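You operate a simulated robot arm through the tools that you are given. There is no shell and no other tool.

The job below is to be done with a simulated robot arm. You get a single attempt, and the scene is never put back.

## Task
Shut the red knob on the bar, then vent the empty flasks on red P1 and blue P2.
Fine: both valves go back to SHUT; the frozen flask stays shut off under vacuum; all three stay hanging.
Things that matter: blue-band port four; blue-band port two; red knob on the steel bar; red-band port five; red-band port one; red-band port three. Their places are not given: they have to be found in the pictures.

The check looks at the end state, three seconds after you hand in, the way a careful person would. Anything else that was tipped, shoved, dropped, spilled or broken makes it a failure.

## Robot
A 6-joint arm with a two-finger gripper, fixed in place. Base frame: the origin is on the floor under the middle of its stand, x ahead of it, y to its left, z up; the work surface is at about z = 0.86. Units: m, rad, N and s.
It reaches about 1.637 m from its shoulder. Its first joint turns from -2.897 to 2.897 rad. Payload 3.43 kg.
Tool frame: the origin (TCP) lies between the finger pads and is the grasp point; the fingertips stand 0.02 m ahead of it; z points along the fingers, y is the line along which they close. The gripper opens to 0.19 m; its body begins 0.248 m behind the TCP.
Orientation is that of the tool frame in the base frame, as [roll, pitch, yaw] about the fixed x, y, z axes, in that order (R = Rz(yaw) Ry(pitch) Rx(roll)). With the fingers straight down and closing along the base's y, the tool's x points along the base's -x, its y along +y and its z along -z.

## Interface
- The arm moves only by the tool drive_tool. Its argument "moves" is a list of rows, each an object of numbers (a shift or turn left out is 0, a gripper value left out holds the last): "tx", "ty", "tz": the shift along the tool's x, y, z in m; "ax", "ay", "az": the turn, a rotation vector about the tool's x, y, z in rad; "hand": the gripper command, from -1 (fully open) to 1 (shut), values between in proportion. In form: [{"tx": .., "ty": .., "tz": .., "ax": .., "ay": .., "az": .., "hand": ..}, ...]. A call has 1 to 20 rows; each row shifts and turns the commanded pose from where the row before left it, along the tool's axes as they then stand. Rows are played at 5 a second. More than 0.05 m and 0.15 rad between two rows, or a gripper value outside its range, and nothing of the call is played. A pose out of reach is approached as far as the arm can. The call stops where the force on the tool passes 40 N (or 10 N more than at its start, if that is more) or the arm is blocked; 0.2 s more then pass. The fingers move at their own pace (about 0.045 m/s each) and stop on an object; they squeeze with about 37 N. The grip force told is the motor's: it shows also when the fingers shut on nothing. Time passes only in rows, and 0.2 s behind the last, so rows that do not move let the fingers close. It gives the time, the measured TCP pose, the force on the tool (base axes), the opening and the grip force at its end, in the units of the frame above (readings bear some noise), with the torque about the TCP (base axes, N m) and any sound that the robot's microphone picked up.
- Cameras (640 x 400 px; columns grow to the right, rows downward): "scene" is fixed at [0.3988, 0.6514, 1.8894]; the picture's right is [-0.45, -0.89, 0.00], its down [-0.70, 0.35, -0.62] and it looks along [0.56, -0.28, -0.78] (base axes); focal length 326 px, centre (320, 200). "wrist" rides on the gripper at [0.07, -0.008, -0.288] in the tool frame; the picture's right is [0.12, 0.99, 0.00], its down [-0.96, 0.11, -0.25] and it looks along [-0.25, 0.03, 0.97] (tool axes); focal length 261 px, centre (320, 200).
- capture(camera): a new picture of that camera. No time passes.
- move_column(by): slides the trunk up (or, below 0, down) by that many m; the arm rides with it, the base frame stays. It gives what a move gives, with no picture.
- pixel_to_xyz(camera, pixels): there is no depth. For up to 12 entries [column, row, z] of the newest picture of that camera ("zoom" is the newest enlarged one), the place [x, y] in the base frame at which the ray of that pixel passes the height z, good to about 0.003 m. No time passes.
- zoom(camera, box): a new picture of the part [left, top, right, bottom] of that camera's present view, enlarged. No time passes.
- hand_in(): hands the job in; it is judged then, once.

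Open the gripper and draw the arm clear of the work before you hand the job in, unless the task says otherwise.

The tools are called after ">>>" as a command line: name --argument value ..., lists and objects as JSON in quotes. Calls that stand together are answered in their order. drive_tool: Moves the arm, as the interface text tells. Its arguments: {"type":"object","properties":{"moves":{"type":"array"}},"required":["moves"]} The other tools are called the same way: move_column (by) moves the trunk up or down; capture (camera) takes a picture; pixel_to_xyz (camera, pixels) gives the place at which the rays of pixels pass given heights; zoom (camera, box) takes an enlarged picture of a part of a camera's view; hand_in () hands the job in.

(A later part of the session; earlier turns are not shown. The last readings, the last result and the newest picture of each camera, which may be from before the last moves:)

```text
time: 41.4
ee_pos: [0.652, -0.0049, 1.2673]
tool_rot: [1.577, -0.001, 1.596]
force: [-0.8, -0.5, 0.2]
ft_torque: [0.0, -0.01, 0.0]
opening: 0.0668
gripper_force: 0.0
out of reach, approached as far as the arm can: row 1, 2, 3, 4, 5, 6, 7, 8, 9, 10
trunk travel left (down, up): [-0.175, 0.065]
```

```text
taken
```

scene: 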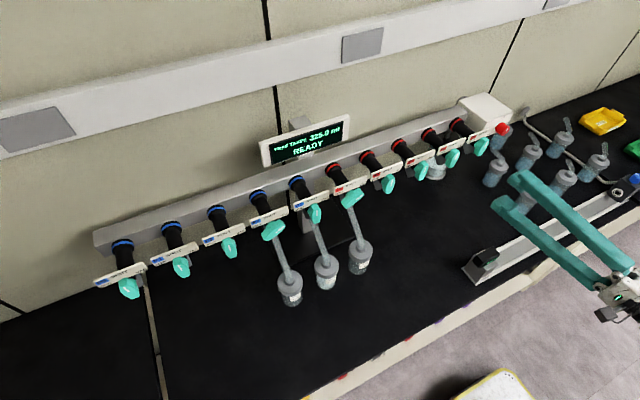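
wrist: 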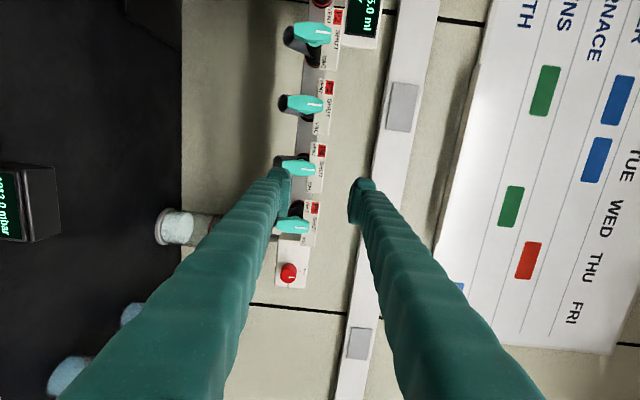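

Both tries stopped near y≈0 at x≈0.65–0.69, so I suspect the wrist gets too close to the column. I go forward to x≈0.76 (tips still ~4 cm in front of the handles), then try left again a little.

>>> drive_tool --moves '[{"tz": 0.02}, {"tz": 0.02}, {"tz": 0.02}, {"tz": 0.02}, {"tz": 0.02}, {}, {"tx": 0.02}, {"tx": 0.02}, {"tx": 0.02}, {}]'

```text
time: 43.6
ee_pos: [0.7391, -0.0207, 1.2787]
tool_rot: [1.575, 0.001, 1.592]
force: [0.1, 0.4, 0.5]
ft_torque: [-0.04, 0.03, 0.0]
opening: 0.0662
gripper_force: 0.0
out of reach, approached as far as the arm can: row 1, 2, 3, 4, 7, 8, 9
trunk travel left (down, up): [-0.175, 0.065]
```

Still limited at y≈-0.02 whatever x, so the arm is in a posture bounded by a joint limit there. I go back: right a bit, roll the hand to 0, rise, then pitch down to 0.7 rad, where the arm earlier crossed y=0 freely.

>>> drive_tool --moves '[{"tx": -0.03}, {"tx": -0.03}, {"tx": -0.03}, {"az": -0.14}, {"az": -0.14}, {"az": -0.14}, {"az": -0.14}, {"az": -0.14}, {"az": -0.14}, {"az": -0.14}, {"az": -0.14}, {"az": -0.14}, {"az": -0.14}, {"az": -0.14}, {"tx": -0.03}, {"tx": -0.03}, {"tx": -0.03}, {"tx": -0.03}, {}]'

```text
time: 47.6
ee_pos: [0.7411, -0.1124, 1.3996]
tool_rot: [1.619, 1.542, 1.621]
force: [0.0, 0.1, 0.3]
ft_torque: [0.0, -0.01, 0.0]
opening: 0.0667
gripper_force: 0.0
trunk travel left (down, up): [-0.175, 0.065]
```

Now I pitch the tool down to about 0.7 rad from vertical, then move left step by step at z≈1.40, which is above all handles.

>>> drive_tool --moves '[{"ay": 0.1}, {"ay": 0.1}, {"ay": 0.1}, {"ay": 0.1}, {"ay": 0.1}, {"ay": 0.1}, {"ay": 0.1}, {"ay": 0.1}, {"ay": 0.07}, {}, {"ty": 0.03}, {"ty": 0.03}, {"ty": 0.03}, {"ty": 0.03}, {"ty": 0.03}, {"ty": 0.03}, {"ty": 0.03}, {}]'

>>> capture --camera "scene"

```text
time: 51.4
ee_pos: [0.7402, 0.0973, 1.4063]
tool_rot: [3.101, 0.701, 3.118]
force: [0.2, -0.7, 0.0]
ft_torque: [0.0, -0.02, 0.03]
opening: 0.0663
gripper_force: 0.1
trunk travel left (down, up): [-0.175, 0.065]
```

```text
taken
```

scene: 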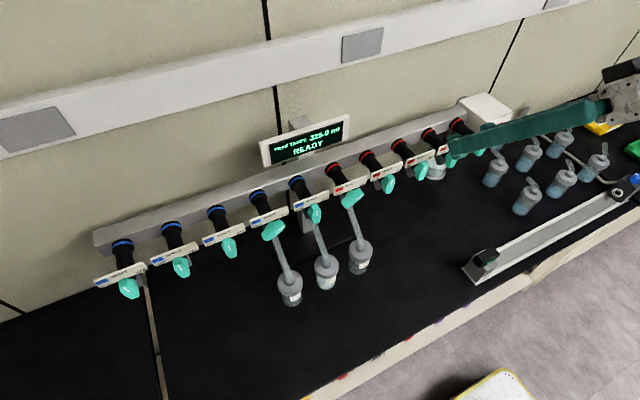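

At this pitch the arm passes y=0 freely (now y=0.097). I continue to y≈0.31 and then pitch up slowly to see whether horizontal is reachable there.

>>> drive_tool --moves '[{"ty": 0.03}, {"ty": 0.03}, {"ty": 0.03}, {"ty": 0.03}, {"ty": 0.03}, {"ty": 0.03}, {"ty": 0.03}, {}, {"ay": -0.08}, {"ay": -0.08}, {"ay": -0.08}, {"ay": -0.08}, {"ay": -0.08}, {}]'

>>> capture --camera "wrist"

>>> capture --camera "scene"

```text
time: 54.4
ee_pos: [0.7395, 0.3064, 1.4116]
tool_rot: [3.074, 1.101, 3.086]
force: [1.4, -0.2, 0.0]
ft_torque: [0.01, 0.0, 0.05]
opening: 0.0664
gripper_force: 0.1
trunk travel left (down, up): [-0.175, 0.065]
```

```text
taken
```

wrist: 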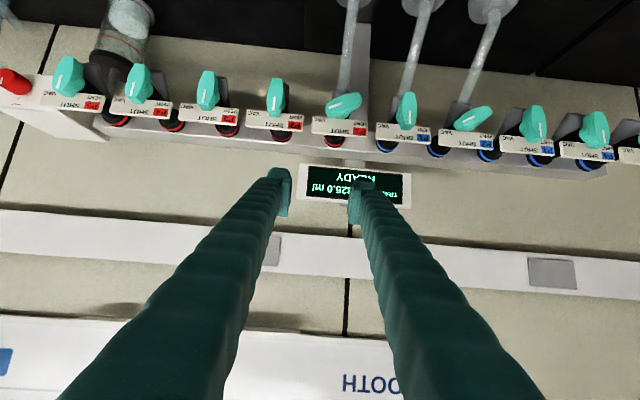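

```text
taken
```

scene: 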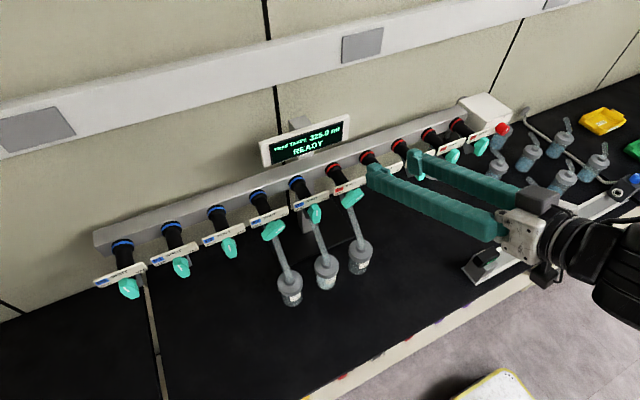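

Pitch 1.10 is reached at y=0.306. I continue the pitch-up to horizontal.

>>> drive_tool --moves '[{"ay": -0.08}, {"ay": -0.08}, {"ay": -0.08}, {"ay": -0.08}, {"ay": -0.08}, {"ay": -0.07}, {}]'

>>> capture --camera "wrist"

```text
time: 56.0
ee_pos: [0.7407, 0.3068, 1.4102]
tool_rot: [1.601, 1.541, 1.603]
force: [-0.3, -0.4, -0.3]
ft_torque: [0.02, -0.03, -0.02]
opening: 0.0666
gripper_force: 0.0
trunk travel left (down, up): [-0.175, 0.065]
```

```text
taken
```

wrist: 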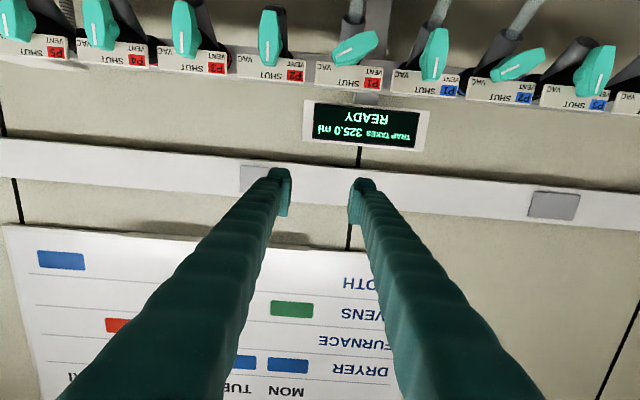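

Horizontal at (0.741, 0.307, 1.410) works here. Red P1 is at wrist (355,47). I lower by 10 cm and take a closer look at its handle.

>>> drive_tool --moves '[{"tx": 0.025}, {"tx": 0.025}, {"tx": 0.025}, {"tx": 0.025}, {}]'

>>> capture --camera "wrist"

>>> zoom --camera "wrist" --box '[280, 60, 440, 160]'

```text
time: 57.2
ee_pos: [0.7387, 0.3083, 1.3104]
tool_rot: [1.626, 1.542, 1.627]
force: [-0.2, -0.5, 0.2]
ft_torque: [-0.02, 0.02, 0.01]
opening: 0.0667
gripper_force: 0.1
trunk travel left (down, up): [-0.175, 0.065]
```

```text
taken
```

wrist: 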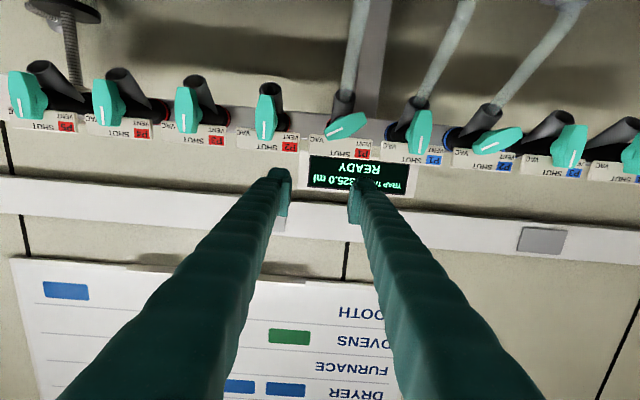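

```text
4.00 times, centred on (360, 110) of wrist
```

zoom: 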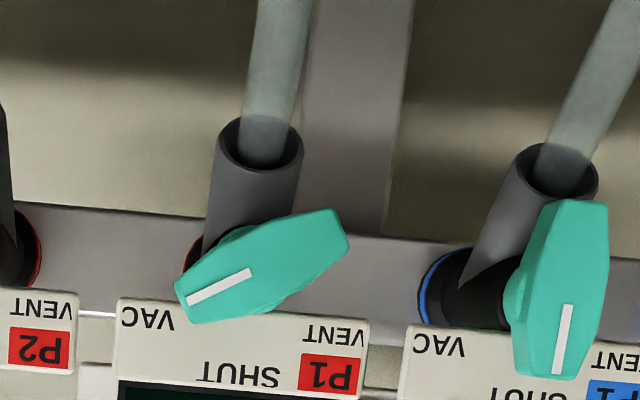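

The red P1 mark points at the VAC label, about 60° clockwise from SHUT (other handles at SHUT are upright); its centre is near y=0.338, z=1.229. So VENT should be ~60° counterclockwise; I test the hand's roll range here in free space by rolling positive.

>>> drive_tool --moves '[{"az": 0.1386}, {"az": 0.1386}, {"az": 0.1386}, {"az": 0.1386}, {"az": 0.1386}, {"az": 0.1386}, {"az": 0.1386}, {"az": 0.1386}, {"az": 0.1386}, {"az": 0.1386}, {"az": 0.1386}, {"az": 0.1386}, {"az": 0.1386}, {"az": 0.1386}, {"az": 0.1386}, {"az": 0.1386}, {"az": 0.1386}, {"az": 0.1386}, {"az": 0.1386}, {"az": 0.1386}]'

```text
time: 61.4
ee_pos: [0.7871, 0.1126, 1.6403]
tool_rot: [2.001, -1.101, 1.258]
force: [-0.4, 0.2, 0.0]
ft_torque: [0.04, 0.03, -0.02]
opening: 0.0663
gripper_force: 0.1
out of reach, approached as far as the arm can: row 7, 8, 9, 10, 11, 12, 13, 14, 15, 16, 17, 18, 19, 20
trunk travel left (down, up): [-0.175, 0.065]
```

The roll hit a limit at about +0.9 rad here and the pose drifted up to z=1.64 in free space (force ~0). I take pictures to see where everything is.

>>> capture --camera "scene"

>>> capture --camera "wrist"

```text
taken
```

scene: 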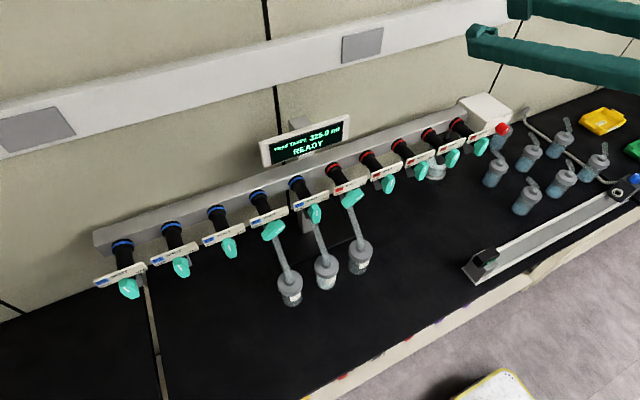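

```text
taken
```

wrist: 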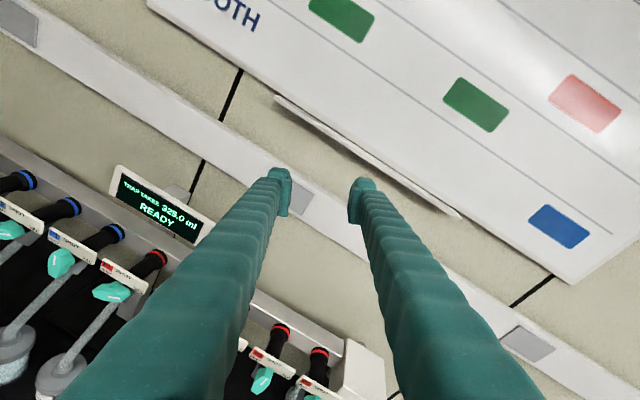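

No contact happened; the hand is high above the work. I roll back by the same amount in this free space and check the pose.

>>> drive_tool --moves '[{"az": -0.1386}, {"az": -0.1386}, {"az": -0.1386}, {"az": -0.1386}, {"az": -0.1386}, {"az": -0.1386}, {"az": -0.1386}, {"az": -0.1386}, {"az": -0.1386}, {"az": -0.1386}]'

```text
time: 63.6
ee_pos: [0.7858, 0.1117, 1.641]
tool_rot: [1.757, 0.243, 1.66]
force: [0.4, 0.6, 0.1]
ft_torque: [0.0, -0.01, -0.02]
opening: 0.0666
gripper_force: 0.1
trunk travel left (down, up): [-0.175, 0.065]
```

That held position. I roll back the rest.

>>> drive_tool --moves '[{"az": -0.1386}, {"az": -0.1386}, {"az": -0.1386}, {"az": -0.1386}, {"az": -0.1386}, {"az": -0.1386}, {"az": -0.1386}, {"az": -0.1386}, {"az": -0.1386}, {"az": -0.1386}, {}]'

```text
time: 66.0
ee_pos: [0.785, 0.1121, 1.6416]
tool_rot: [-2.818, 1.38, -2.769]
force: [0.3, 0.6, -0.5]
ft_torque: [0.01, 0.01, 0.03]
opening: 0.0664
gripper_force: 0.1
trunk travel left (down, up): [-0.175, 0.065]
```

Tool axis is now (0.98, 0.04, -0.18). I straighten it (ay -0.18, ax +0.04, az +0.06), go back to x≈0.74, then left to y≈0.31.

>>> drive_tool --moves '[{"ay": -0.09, "ax": 0.021, "az": 0.03}, {"ay": -0.09, "ax": 0.021, "az": 0.03}, {"tz": -0.02}, {"tz": -0.02}, {"ty": 0.03}, {"ty": 0.03}, {"ty": 0.03}, {"ty": 0.03}, {"ty": 0.03}, {"ty": 0.03}, {"ty": 0.02}, {}]'

```text
time: 68.6
ee_pos: [0.7459, 0.3145, 1.6411]
tool_rot: [-1.663, 1.568, -1.657]
force: [-0.6, -0.3, -0.5]
ft_torque: [-0.03, -0.02, -0.04]
opening: 0.0663
gripper_force: 0.2
trunk travel left (down, up): [-0.175, 0.065]
```

Straight and at (0.746, 0.315, 1.641). I lower step by step to z≈1.37.

>>> drive_tool --moves '[{"tx": 0.03}, {"tx": 0.03}, {"tx": 0.03}, {"tx": 0.03}, {"tx": 0.03}, {"tx": 0.03}, {"tx": 0.03}, {"tx": 0.03}, {"tx": 0.03}, {}]'

```text
time: 70.8
ee_pos: [0.7437, 0.3117, 1.3707]
tool_rot: [-1.716, 1.568, -1.707]
force: [-0.3, 0.4, -0.1]
ft_torque: [0.03, 0.01, 0.03]
opening: 0.0668
gripper_force: 0.1
trunk travel left (down, up): [-0.175, 0.065]
```

Now I test the negative roll range here, in steps, since VENT needs about -60°.

>>> drive_tool --moves '[{"az": -0.12}, {"az": -0.12}, {"az": -0.12}, {"az": -0.12}, {"az": -0.12}, {"az": -0.12}, {"az": -0.12}, {"az": -0.12}, {"az": -0.12}]'

```text
time: 72.8
ee_pos: [0.7455, 0.3122, 1.3703]
tool_rot: [-1.571, 0.485, -1.563]
force: [0.3, 0.6, -0.1]
ft_torque: [-0.01, -0.01, 0.03]
opening: 0.0664
gripper_force: 0.2
trunk travel left (down, up): [-0.175, 0.065]
```

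Roll -1.08 is fine here. I roll to about +0.72 (near VAC's lever angle of ~+1.05), staying short of the limit.

>>> drive_tool --moves '[{"az": 0.12}, {"az": 0.12}, {"az": 0.12}, {"az": 0.12}, {"az": 0.12}, {"az": 0.12}, {"az": 0.12}, {"az": 0.12}, {"az": 0.12}, {"az": 0.12}, {"az": 0.12}, {"az": 0.12}, {"az": 0.12}, {"az": 0.12}, {"az": 0.12}, {}]'

```text
time: 76.2
ee_pos: [0.7446, 0.3127, 1.3714]
tool_rot: [1.572, 0.852, 1.578]
force: [0.1, 0.0, -0.1]
ft_torque: [0.05, -0.02, -0.01]
opening: 0.0663
gripper_force: 0.0
trunk travel left (down, up): [-0.175, 0.065]
```

Roll is +0.72. I now go down to the handle's height and centre (y≈0.338, z≈1.229) at the same standoff.

>>> drive_tool --moves '[{"tx": 0.0205, "ty": -0.0122}, {"tx": 0.0205, "ty": -0.0122}, {"tx": 0.0205, "ty": -0.0122}, {"tx": 0.0205, "ty": -0.0122}, {"tx": 0.0205, "ty": -0.0122}, {"tx": 0.0205, "ty": -0.0122}, {}]'

>>> capture --camera "wrist"

>>> zoom --camera "wrist" --box '[240, 140, 400, 240]'

```text
time: 77.8
ee_pos: [0.7404, 0.3393, 1.2441]
tool_rot: [1.592, 0.862, 1.588]
force: [0.4, -0.7, 0.1]
ft_torque: [-0.02, -0.02, 0.01]
opening: 0.0665
gripper_force: 0.0
out of reach, approached as far as the arm can: row 6
trunk travel left (down, up): [-0.175, 0.065]
```

```text
taken
```

wrist: 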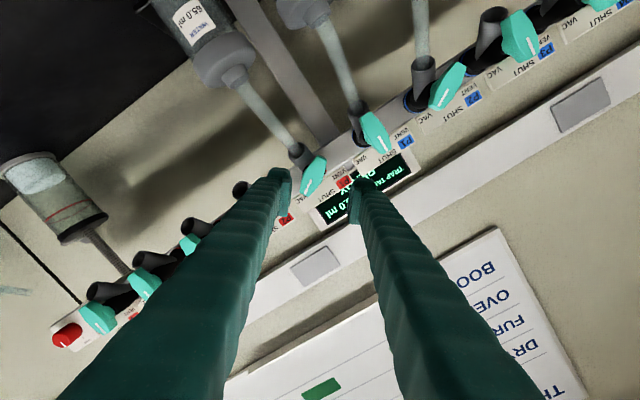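

```text
4.00 times, centred on (320, 190) of wrist
```

zoom: 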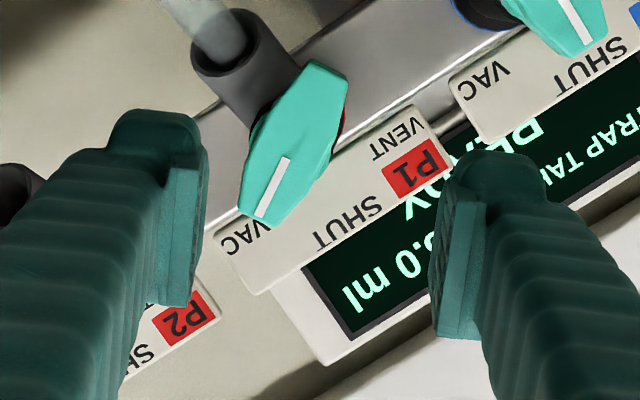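

At this height the roll limit is ~0.7 rad; it eases with height over the shoulder. Lowering the trunk would help, so I first rise 18 cm clear of the flasks, then lower the column by 0.16.

>>> drive_tool --moves '[{"tx": -0.0226, "ty": 0.0198}, {"tx": -0.0226, "ty": 0.0198}, {"tx": -0.0226, "ty": 0.0198}, {"tx": -0.0226, "ty": 0.0198}, {"tx": -0.0226, "ty": 0.0198}, {"tx": -0.0226, "ty": 0.0198}, {}]'

```text
time: 79.4
ee_pos: [0.7409, 0.3397, 1.4255]
tool_rot: [1.571, 0.853, 1.578]
force: [0.0, -0.7, -0.4]
ft_torque: [0.0, 0.0, 0.03]
opening: 0.0667
gripper_force: 0.1
trunk travel left (down, up): [-0.175, 0.065]
```

At z=1.4255 I lower the column in two steps, watching force.

>>> move_column --by -0.08

>>> capture --camera "scene"

```text
time: 80.5
ee_pos: [0.7394, 0.3399, 1.3453]
tool_rot: [1.571, 0.852, 1.579]
force: [0.2, 0.3, -0.4]
ft_torque: [-0.01, 0.03, -0.03]
opening: 0.0664
gripper_force: 0.0
trunk travel left (down, up): [-0.095, 0.145]
```

```text
taken
```

scene: 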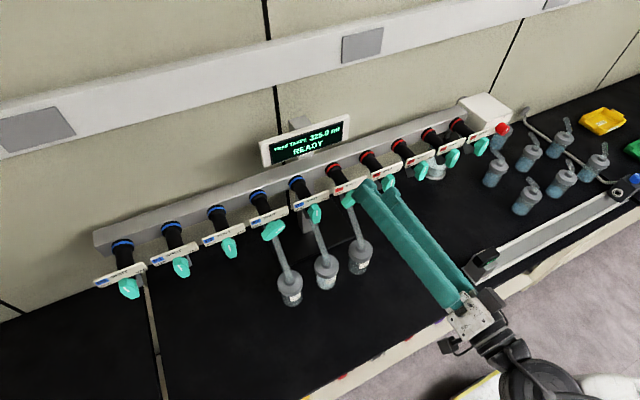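

Clear. I lower another 0.09, bringing the TCP to z≈1.255 at the same standoff.

>>> move_column --by -0.09

>>> drive_tool --moves '[{"az": 0.08}, {"az": 0.08}, {"az": 0.08}, {"az": 0.08}, {}]'

>>> zoom --camera "wrist" --box '[240, 140, 400, 240]'

```text
time: 81.8
ee_pos: [0.7397, 0.3408, 1.2553]
tool_rot: [1.572, 0.855, 1.577]
force: [-0.6, -0.4, -0.5]
ft_torque: [0.01, 0.0, -0.01]
opening: 0.0662
gripper_force: 0.0
trunk travel left (down, up): [-0.005, 0.235]
```

```text
time: 83.0
ee_pos: [0.7409, 0.3402, 1.2555]
tool_rot: [1.57, 0.531, 1.577]
force: [-0.1, -0.1, -0.5]
ft_torque: [-0.04, -0.01, 0.0]
opening: 0.0663
gripper_force: 0.0
trunk travel left (down, up): [-0.005, 0.235]
```

```text
4.00 times, centred on (320, 190) of wrist
```

zoom: 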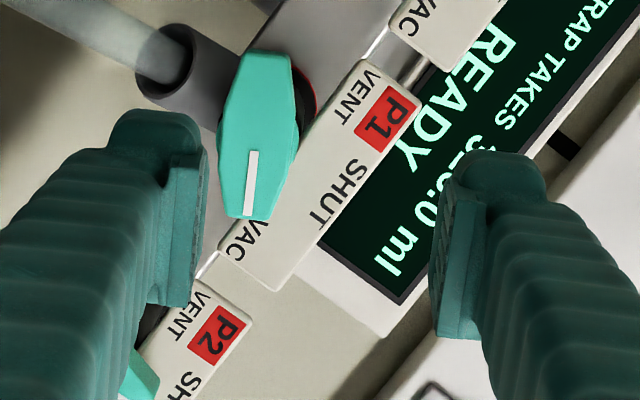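

Roll is now +1.04 and the lever is parallel to the pads in the picture (zoom 262,55 to 245,218). Its centre is off by about tool (0.008, -0.024); I correct and approach 4 cm for a better depth estimate.

>>> drive_tool --moves '[{"tx": 0.0039, "ty": -0.0119}, {"tx": 0.0039, "ty": -0.0119}, {"tz": 0.02}, {"tz": 0.02}, {}]'

>>> capture --camera "wrist"

>>> zoom --camera "wrist" --box '[240, 140, 400, 240]'

>>> zoom --camera "scene" --box '[300, 160, 396, 220]'

```text
time: 84.2
ee_pos: [0.7813, 0.3334, 1.2308]
tool_rot: [1.571, 0.535, 1.579]
force: [0.4, 0.2, 0.3]
ft_torque: [0.03, 0.03, 0.0]
opening: 0.0665
gripper_force: 0.0
trunk travel left (down, up): [-0.005, 0.235]
```

```text
taken
```

wrist: 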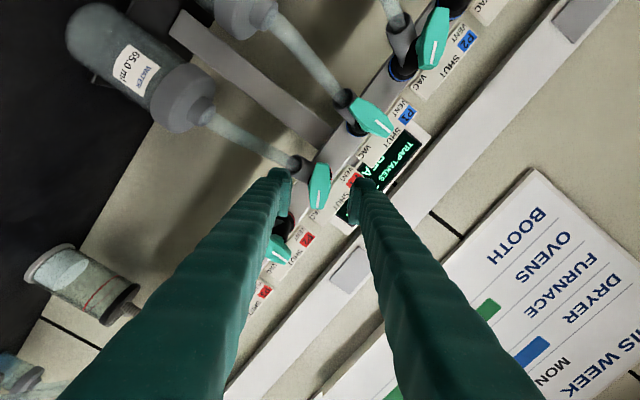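

```text
4.00 times, centred on (320, 190) of wrist
```

zoom: 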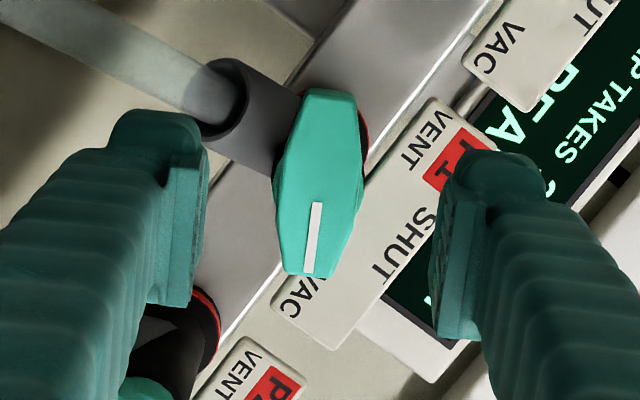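

```text
6.67 times, centred on (348, 190) of scene
```

zoom: 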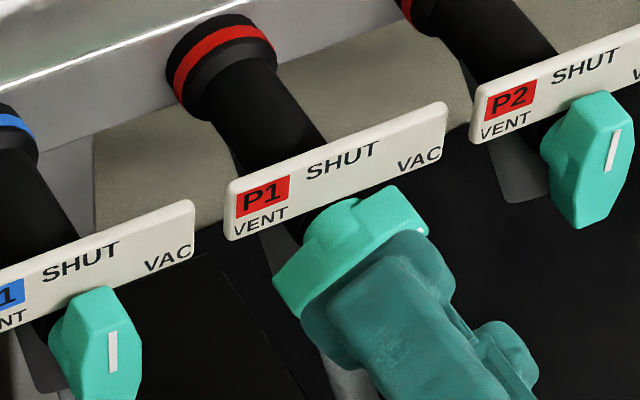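

The lever is centred between the pads (px 319,186). To fix its depth I query the scene zoom rays for the lever's mark tip (420,232) and tail (275,285) at plausible heights, and the fingertip.

>>> pixel_to_xyz --camera "zoom" --pixels '[[420, 232, 1.24], [420, 232, 1.25], [280, 285, 1.21], [280, 285, 1.22], [385, 190, 1.245], [613, 132, 1.25], [613, 132, 1.26], [585, 226, 1.2], [450, 105, 1.27], [445, 160, 1.245], [230, 185, 1.27], [328, 335, 1.26]]'

```text
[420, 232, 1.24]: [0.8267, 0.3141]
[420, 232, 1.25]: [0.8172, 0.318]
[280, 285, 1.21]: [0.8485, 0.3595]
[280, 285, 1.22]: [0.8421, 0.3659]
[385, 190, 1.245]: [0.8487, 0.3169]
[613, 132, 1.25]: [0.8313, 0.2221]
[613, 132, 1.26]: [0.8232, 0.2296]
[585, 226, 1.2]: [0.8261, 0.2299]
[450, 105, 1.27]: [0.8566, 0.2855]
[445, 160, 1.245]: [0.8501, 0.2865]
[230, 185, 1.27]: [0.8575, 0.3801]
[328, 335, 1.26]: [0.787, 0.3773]
```

The rays give the lever's front at x≈0.825, back ≈0.845, and the label plate at x≈0.855, with pivot near (0.336, 1.228). I trim by tool (+0.0035, -0.0009) and advance to x≈0.82 so the tips stop at ~0.84, short of plate and stub.

>>> drive_tool --moves '[{"tx": 0.0035, "ty": -0.0009}, {"tz": 0.013}, {"tz": 0.013}, {"tz": 0.013}, {}]'

>>> zoom --camera "wrist" --box '[240, 140, 400, 240]'

>>> zoom --camera "scene" --box '[300, 160, 396, 220]'

```text
time: 85.4
ee_pos: [0.8198, 0.3394, 1.2301]
tool_rot: [1.582, 0.541, 1.58]
force: [0.0, 1.0, 0.8]
ft_torque: [-0.02, 0.04, 0.0]
opening: 0.0667
gripper_force: 0.0
trunk travel left (down, up): [-0.005, 0.235]
```

```text
4.00 times, centred on (320, 190) of wrist
```

zoom: 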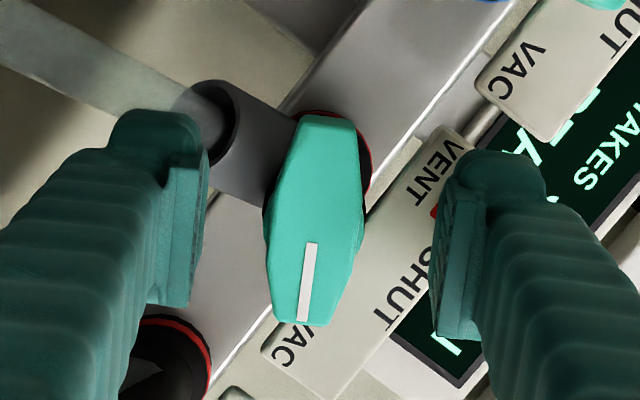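

```text
6.67 times, centred on (348, 190) of scene
```

zoom: 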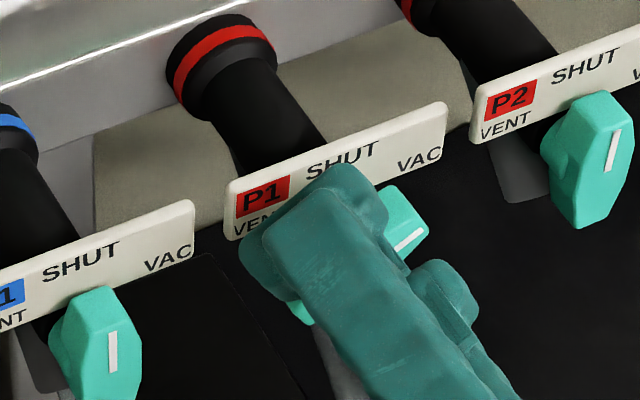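

Centred (lever px 319,195 vs TCP 320,195), and forces are ~0. I close on the lever.

>>> drive_tool --moves '[{"ty": -0.0008, "hand": 1}, {}, {}, {}]'

>>> zoom --camera "wrist" --box '[240, 140, 400, 240]'

```text
time: 86.4
ee_pos: [0.8206, 0.3373, 1.229]
tool_rot: [1.583, 0.538, 1.581]
force: [-7.6, -7.5, -13.4]
ft_torque: [0.08, 0.05, -0.09]
opening: 0.0189
gripper_force: 37.0
trunk travel left (down, up): [-0.005, 0.235]
```

```text
4.00 times, centred on (320, 190) of wrist
```

zoom: 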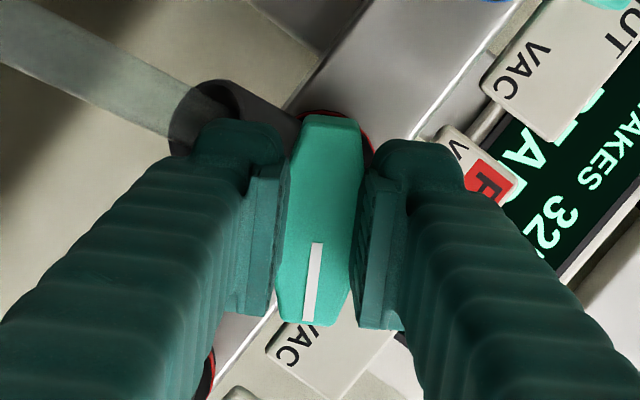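

The pads sit flush on the 19 mm lever. I ease ty -1 mm for the ~15 N side load, then turn counterclockwise 0.5 rad and check.

>>> drive_tool --moves '[{"ty": -0.001}, {"az": -0.1}, {"az": -0.1}, {"az": -0.1}, {"az": -0.1}, {"az": -0.1}, {}]'

>>> capture --camera "wrist"

>>> zoom --camera "scene" --box '[240, 160, 400, 310]'

```text
time: 88.0
ee_pos: [0.8186, 0.3374, 1.2263]
tool_rot: [1.57, 1.034, 1.577]
force: [-1.4, -5.9, 2.5]
ft_torque: [0.0, -0.18, -0.14]
opening: 0.0189
gripper_force: 45.5
trunk travel left (down, up): [-0.005, 0.235]
```

```text
taken
```

wrist: 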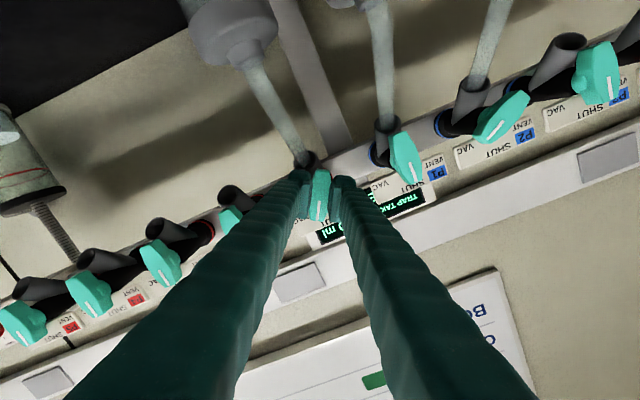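

```text
2.67 times, centred on (320, 235) of scene
```

zoom: 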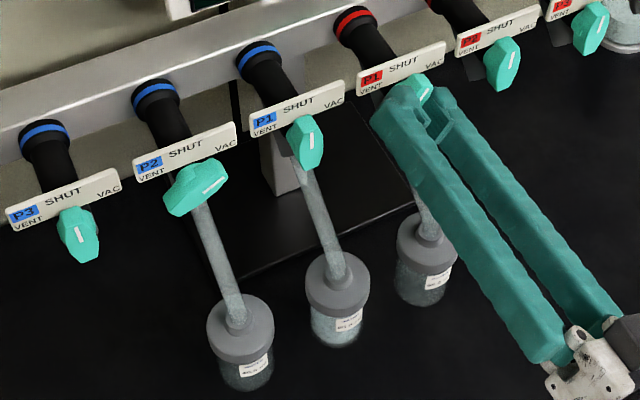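

The lever follows with low forces and the flask hangs still. I continue past SHUT, another 0.6 rad.

>>> drive_tool --moves '[{"az": -0.1}, {"az": -0.1}, {"az": -0.1}, {"az": -0.1}, {"az": -0.1}, {"az": -0.1}, {}]'

>>> zoom --camera "wrist" --box '[240, 140, 400, 240]'

```text
time: 89.6
ee_pos: [0.8192, 0.3347, 1.2262]
tool_rot: [-1.579, 1.509, -1.573]
force: [-13.7, -31.4, -9.2]
ft_torque: [0.14, -0.06, -0.34]
opening: 0.0189
gripper_force: 44.8
trunk travel left (down, up): [-0.005, 0.235]
```

```text
4.00 times, centred on (320, 190) of wrist
```

zoom: 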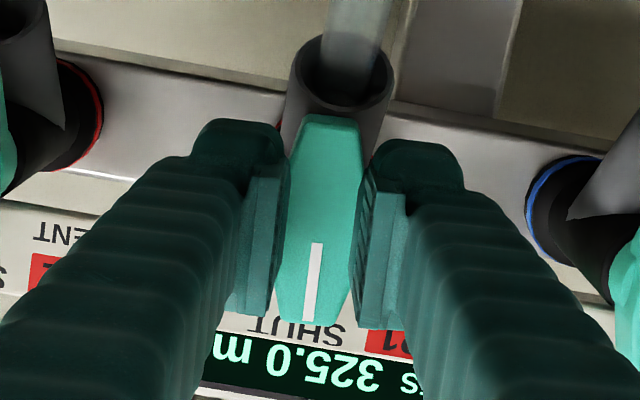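

Side load has grown to -31 N in y, so I shift the tool -y by 2 mm and read before continuing.

>>> drive_tool --moves '[{"ty": -0.001, "tx": 0.0005}, {"ty": -0.001}, {}]'

```text
time: 90.4
ee_pos: [0.8199, 0.3348, 1.2274]
tool_rot: [-1.579, 1.507, -1.568]
force: [-5.2, -19.2, -6.7]
ft_torque: [0.13, 0.1, -0.17]
opening: 0.0189
gripper_force: 45.3
trunk travel left (down, up): [-0.005, 0.235]
```

Down to -19 N. Another 2 mm in -y, then I turn on by 0.5 rad toward VENT.

>>> drive_tool --moves '[{"ty": -0.001}, {"ty": -0.001}, {}, {"az": -0.1}, {"az": -0.1}, {"az": -0.1}, {"az": -0.1}, {"az": -0.1}, {}]'

```text
time: 92.4
ee_pos: [0.8199, 0.3329, 1.2275]
tool_rot: [-1.57, 1.007, -1.561]
force: [4.8, 7.8, 18.8]
ft_torque: [-0.02, -0.22, 0.1]
opening: 0.0185
gripper_force: 44.9
trunk travel left (down, up): [-0.005, 0.235]
```

Now at -0.56 rad with a small upward load. I trim tx -1.6 mm and turn the remaining ~0.5 rad to VENT.

>>> drive_tool --moves '[{"tx": -0.0016}, {"az": -0.1}, {"az": -0.1}, {"az": -0.1}, {"az": -0.1}, {"az": -0.08}, {}]'

>>> capture --camera "wrist"

>>> zoom --camera "wrist" --box '[240, 140, 400, 240]'

```text
time: 94.0
ee_pos: [0.8195, 0.3307, 1.2278]
tool_rot: [-1.571, 0.53, -1.566]
force: [0.0, -30.1, 4.9]
ft_torque: [0.09, 0.12, -0.51]
opening: 0.019
gripper_force: 44.9
trunk travel left (down, up): [-0.005, 0.235]
```

```text
taken
```

wrist: 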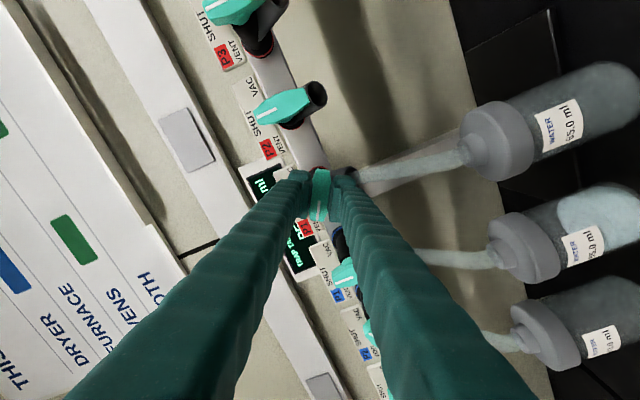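

```text
4.00 times, centred on (320, 190) of wrist
```

zoom: 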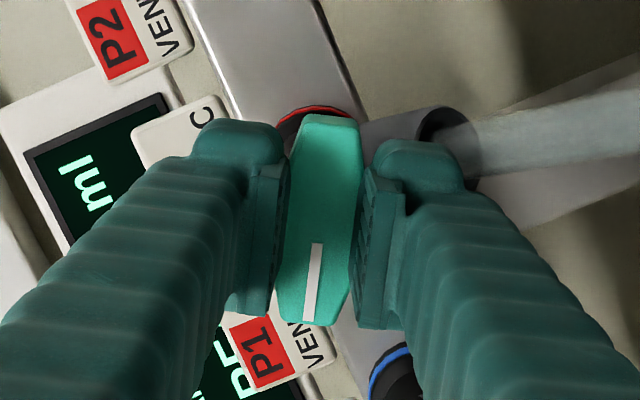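

The lever now points at the VENT label (60° from SHUT). I relieve the -30 N side load and hold for two seconds, listening for the venting.

>>> drive_tool --moves '[{"tx": 0.0017, "ty": -0.001}, {}, {}, {}, {}, {}, {}, {}, {}, {}]'

>>> zoom --camera "wrist" --box '[400, 50, 640, 380]'

>>> zoom --camera "scene" --box '[240, 110, 400, 310]'

```text
time: 96.2
ee_pos: [0.8188, 0.3321, 1.2276]
tool_rot: [-1.571, 0.529, -1.562]
force: [13.5, -6.3, 20.0]
ft_torque: [0.06, -0.17, 0.01]
opening: 0.0188
gripper_force: 45.0
trunk travel left (down, up): [-0.005, 0.235]
```

```text
1.21 times, centred on (520, 215) of wrist
```

zoom: 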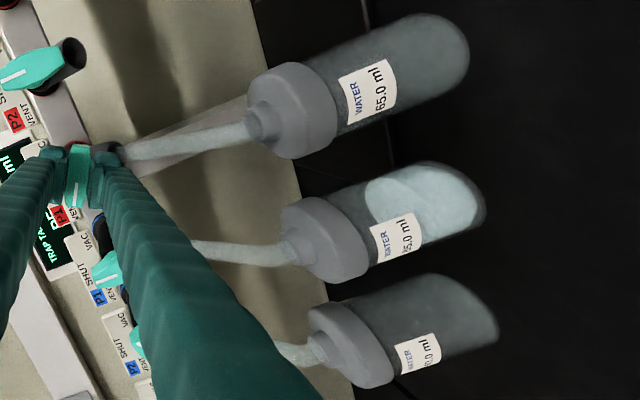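

```text
2.00 times, centred on (320, 210) of scene
```

zoom: 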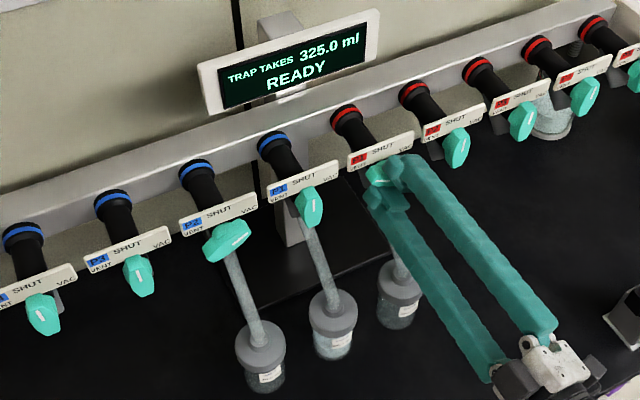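

No sound so far. The small reader on the lower bar (scene 487,258) shows a pressure; I zoom on it, and check the P1 lever in the scene.

>>> zoom --camera "scene" --box '[460, 235, 524, 275]'

>>> zoom --camera "scene" --box '[300, 160, 396, 220]'

>>> zoom --camera "scene" --box '[576, 160, 640, 200]'

```text
10.00 times, centred on (492, 255) of scene
```

zoom: 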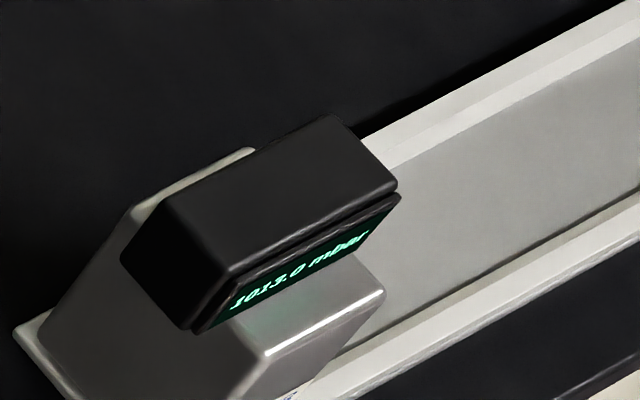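

```text
6.67 times, centred on (348, 190) of scene
```

zoom: 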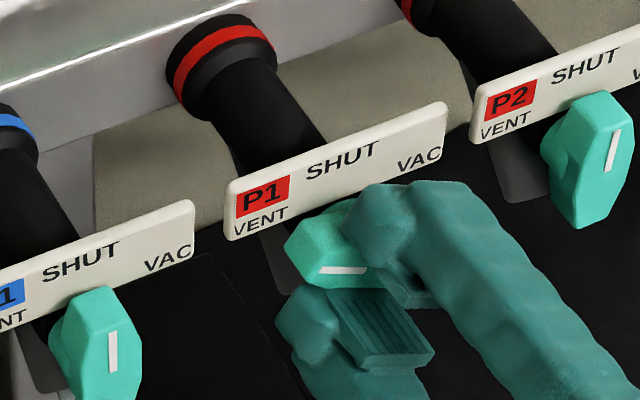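

```text
10.00 times, centred on (608, 180) of scene
```

zoom: 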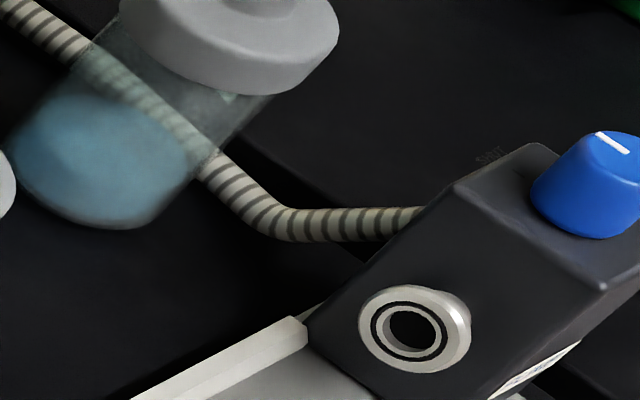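

The reader is a separate instrument (1013 mbar, blue knob). The P1 mark points at VENT in the scene; to be sure it's fully there I turn 0.1 rad more and hold, watching force and sound.

>>> drive_tool --moves '[{"tx": -0.001, "az": -0.05}, {"az": -0.05}, {}, {}, {}, {}, {}]'

>>> zoom --camera "wrist" --box '[240, 140, 400, 240]'

```text
time: 97.8
ee_pos: [0.8191, 0.3309, 1.2292]
tool_rot: [-1.57, 0.429, -1.565]
force: [-4.2, -16.8, 1.5]
ft_torque: [1.22, 0.02, -0.17]
opening: 0.0207
gripper_force: 44.9
trunk travel left (down, up): [-0.005, 0.235]
```

```text
4.00 times, centred on (320, 190) of wrist
```

zoom: 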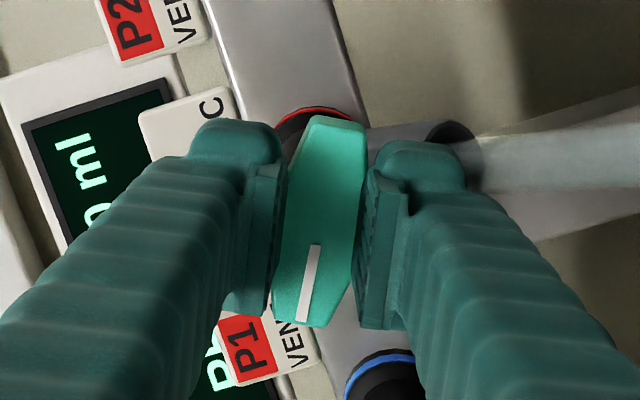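

Torque about x rose to 1.2 N m and the pads spread slightly: that is the end stop at VENT. I ease back 0.08 rad and hold about 3.5 s for the flask to fill with air.

>>> drive_tool --moves '[{"az": 0.04}, {"az": 0.04}, {}, {}, {}, {}, {}, {}, {}, {}, {}, {}, {}, {}, {}, {}, {}, {}, {}, {}]'

```text
time: 102.0
ee_pos: [0.8195, 0.3308, 1.2287]
tool_rot: [-1.572, 0.508, -1.564]
force: [20.7, -1.0, 19.9]
ft_torque: [0.45, -0.14, 0.0]
opening: 0.0189
gripper_force: 45.1
trunk travel left (down, up): [-0.005, 0.235]
```

Held ~8 s at VENT in total. Now I turn back clockwise toward SHUT, first 0.5 rad with a small trim.

>>> drive_tool --moves '[{"tx": -0.0007, "ty": -0.0008, "tz": 0.001}, {"az": 0.1}, {"az": 0.1}, {"az": 0.1}, {"az": 0.1}, {"az": 0.1}, {}]'

```text
time: 103.0
ee_pos: [0.8183, 0.3331, 1.2281]
tool_rot: [-1.574, 0.775, -1.566]
force: [-29.4, -13.6, -8.0]
ft_torque: [0.07, 0.09, -0.12]
opening: 0.0191
gripper_force: 44.8
trunk travel left (down, up): [-0.005, 0.235]
stopped in row 4: the force on the tool passed its limit at 41 N (the readings are from after the stop); the commanded pose is now the measured one
```

The force limit tripped at 41 N mostly along x; the commanded pose is reset. I ease back 1 mm along z and read.

>>> drive_tool --moves '[{"tz": -0.001}, {}, {}]'

```text
time: 103.8
ee_pos: [0.8183, 0.3329, 1.2279]
tool_rot: [-1.575, 0.776, -1.568]
force: [-22.4, -20.7, -11.0]
ft_torque: [0.02, 0.2, -0.31]
opening: 0.0188
gripper_force: 44.9
trunk travel left (down, up): [-0.005, 0.235]
```

Residual load is (-22, -21, -11) N; I move with it by about 2 mm and then turn 0.3 rad.

>>> drive_tool --moves '[{"tx": 0.0016, "ty": -0.0005, "tz": -0.0015}, {}, {"az": 0.1}, {"az": 0.1}, {"az": 0.1}, {}]'

```text
time: 105.2
ee_pos: [0.8189, 0.3341, 1.2263]
tool_rot: [-1.577, 1.075, -1.567]
force: [31.3, 11.5, 17.2]
ft_torque: [0.03, -0.19, 0.13]
opening: 0.0188
gripper_force: 44.8
trunk travel left (down, up): [-0.005, 0.235]
```

At -0.50 rad; load (31, 12, 17) N. I trim again and turn 0.25 rad.

>>> drive_tool --moves '[{"tx": -0.0013, "tz": 0.0018}, {}, {"az": 0.08}, {"az": 0.08}, {"az": 0.09}, {}]'

```text
time: 106.6
ee_pos: [0.8181, 0.334, 1.2273]
tool_rot: [-1.587, 1.322, -1.576]
force: [-39.3, 11.5, -18.7]
ft_torque: [-0.01, 0.17, 0.14]
opening: 0.0192
gripper_force: 45.0
trunk travel left (down, up): [-0.005, 0.235]
```

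Overcorrected in x (-39 N); x is stiff, so I go back 0.8 mm and read.

>>> drive_tool --moves '[{"tz": -0.0008, "tx": 0.0006}, {}]'

```text
time: 107.2
ee_pos: [0.8185, 0.3335, 1.2275]
tool_rot: [-1.584, 1.322, -1.575]
force: [-4.1, 20.1, -12.8]
ft_torque: [-0.06, 0.07, 0.16]
opening: 0.0189
gripper_force: 45.4
trunk travel left (down, up): [-0.005, 0.235]
```

Better. The remaining turn to SHUT is ~0.25 rad; I do it with a small +y trim and look.

>>> drive_tool --moves '[{"ty": 0.001}, {"az": 0.08}, {"az": 0.08}, {"az": 0.09}, {}]'

>>> zoom --camera "wrist" --box '[240, 140, 400, 240]'

>>> zoom --camera "scene" --box '[300, 160, 396, 220]'

```text
time: 108.4
ee_pos: [0.8182, 0.3357, 1.2273]
tool_rot: [2.365, 1.568, 2.374]
force: [1.8, 21.5, -4.0]
ft_torque: [-0.05, 0.11, 0.16]
opening: 0.019
gripper_force: 45.3
trunk travel left (down, up): [-0.005, 0.235]
```

```text
4.00 times, centred on (320, 190) of wrist
```

zoom: 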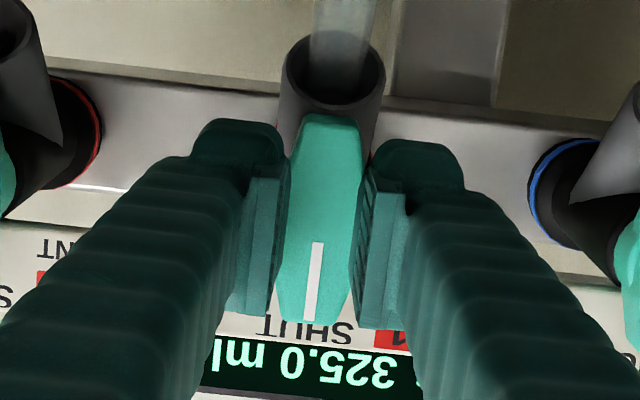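

```text
6.67 times, centred on (348, 190) of scene
```

zoom: 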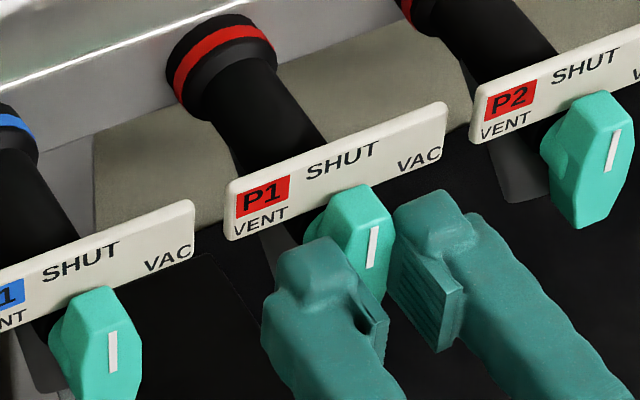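

The lever stands upright at SHUT (zoom mark 318,243 to 311,320). I relieve the 21 N side load with ty +1.5 mm, then open and back off.

>>> drive_tool --moves '[{"ty": 0.0015}, {}, {}]'

```text
time: 109.2
ee_pos: [0.8181, 0.3348, 1.2273]
tool_rot: [2.459, 1.569, 2.463]
force: [-0.3, 12.9, -4.1]
ft_torque: [-0.03, 0.01, 0.04]
opening: 0.0188
gripper_force: 45.1
trunk travel left (down, up): [-0.005, 0.235]
```

Load is down to 13 N; I add 1 mm more, then open and retreat 8 cm.

>>> drive_tool --moves '[{"ty": 0.001}, {}, {"hand": 0.3}, {}, {}, {}, {"tz": -0.02}, {"tz": -0.02}, {"tz": -0.02}, {"tz": -0.02}, {}]'

>>> capture --camera "wrist"

>>> zoom --camera "wrist" --box '[240, 130, 480, 280]'

>>> zoom --camera "scene" --box '[240, 160, 400, 310]'

```text
time: 111.6
ee_pos: [0.7376, 0.3341, 1.2274]
tool_rot: [2.335, 1.567, 2.343]
force: [0.7, -0.3, -0.2]
ft_torque: [0.0, -0.02, -0.01]
opening: 0.0668
gripper_force: 0.1
trunk travel left (down, up): [-0.005, 0.235]
```

```text
taken
```

wrist: 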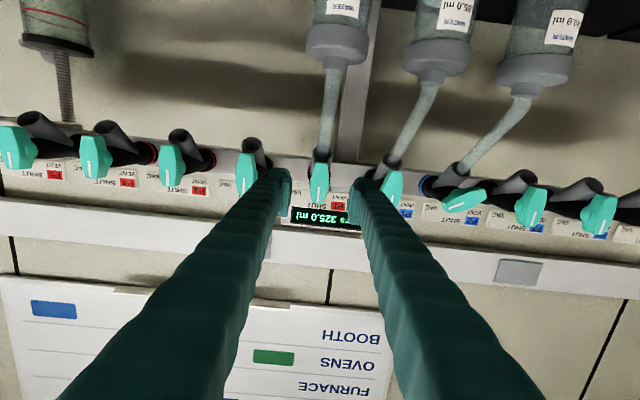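

```text
2.67 times, centred on (360, 205) of wrist
```

zoom: 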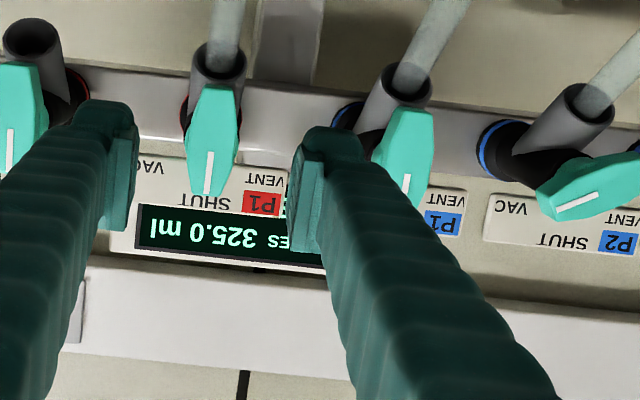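

```text
2.67 times, centred on (320, 235) of scene
```

zoom: 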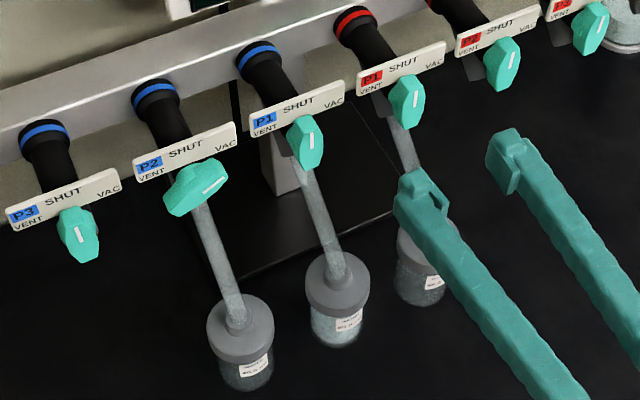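

Red P1 is upright at SHUT and its flask still hangs. Next is blue P2 (wrist 464,199; lever at VAC): I slide left ~0.22 m at this standoff to be in front of it.

>>> drive_tool --moves '[{"ty": 0.03}, {"ty": 0.03}, {"ty": 0.03}, {"ty": 0.03}, {"ty": 0.03}, {"ty": 0.03}, {"ty": 0.03}, {"ty": 0.01}, {}]'

>>> capture --camera "wrist"

>>> zoom --camera "wrist" --box '[220, 120, 420, 245]'

```text
time: 113.6
ee_pos: [0.7369, 0.5558, 1.2267]
tool_rot: [2.361, 1.569, 2.369]
force: [0.9, 0.9, -0.4]
ft_torque: [0.01, -0.01, 0.01]
opening: 0.0666
gripper_force: 0.0
trunk travel left (down, up): [-0.005, 0.235]
```

```text
taken
```

wrist: 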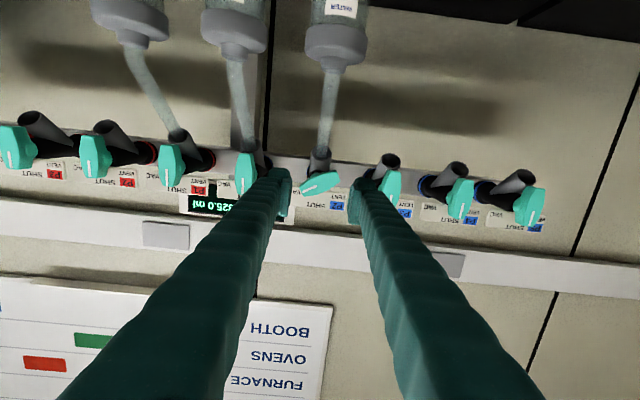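

```text
3.20 times, centred on (320, 182) of wrist
```

zoom: 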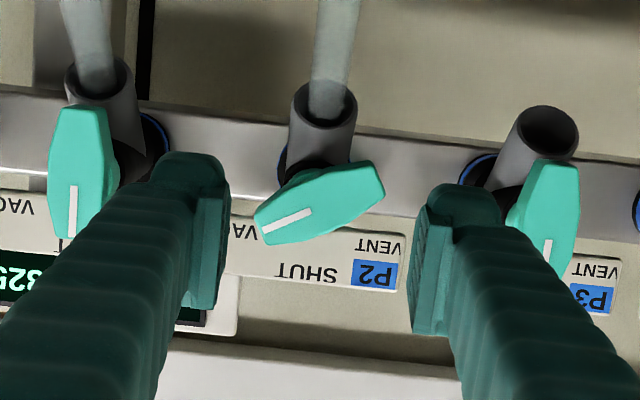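

Blue P2's lever is centred on the tool axis (px 320,183) and at VAC. I roll the hand +1.04 to match the lever's angle, in place.

>>> drive_tool --moves '[{"az": 0.1}, {"az": 0.1}, {"az": 0.1}, {"az": 0.1}, {"az": 0.1}, {"az": 0.1}, {"az": 0.1}, {"az": 0.1}, {"az": 0.1}, {"az": 0.1}, {"az": 0.04}, {}]'

>>> zoom --camera "wrist" --box '[240, 140, 400, 240]'

>>> zoom --camera "scene" --box '[200, 170, 360, 310]'

```text
time: 116.2
ee_pos: [0.737, 0.5554, 1.2277]
tool_rot: [1.575, 0.528, 1.58]
force: [0.4, 0.0, -0.5]
ft_torque: [-0.03, 0.0, -0.02]
opening: 0.0666
gripper_force: 0.1
trunk travel left (down, up): [-0.005, 0.235]
```

```text
4.00 times, centred on (320, 190) of wrist
```

zoom: 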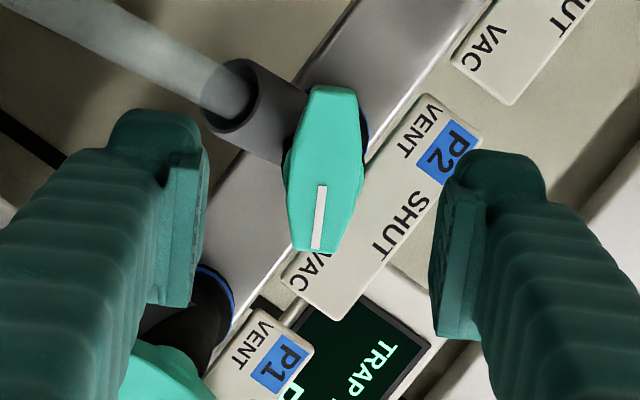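

```text
2.86 times, centred on (280, 240) of scene
```

zoom: 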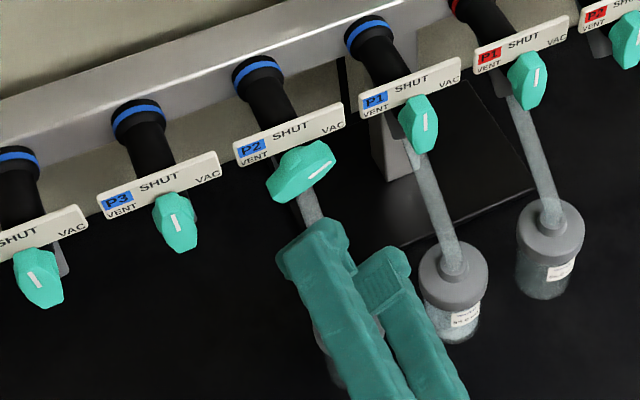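

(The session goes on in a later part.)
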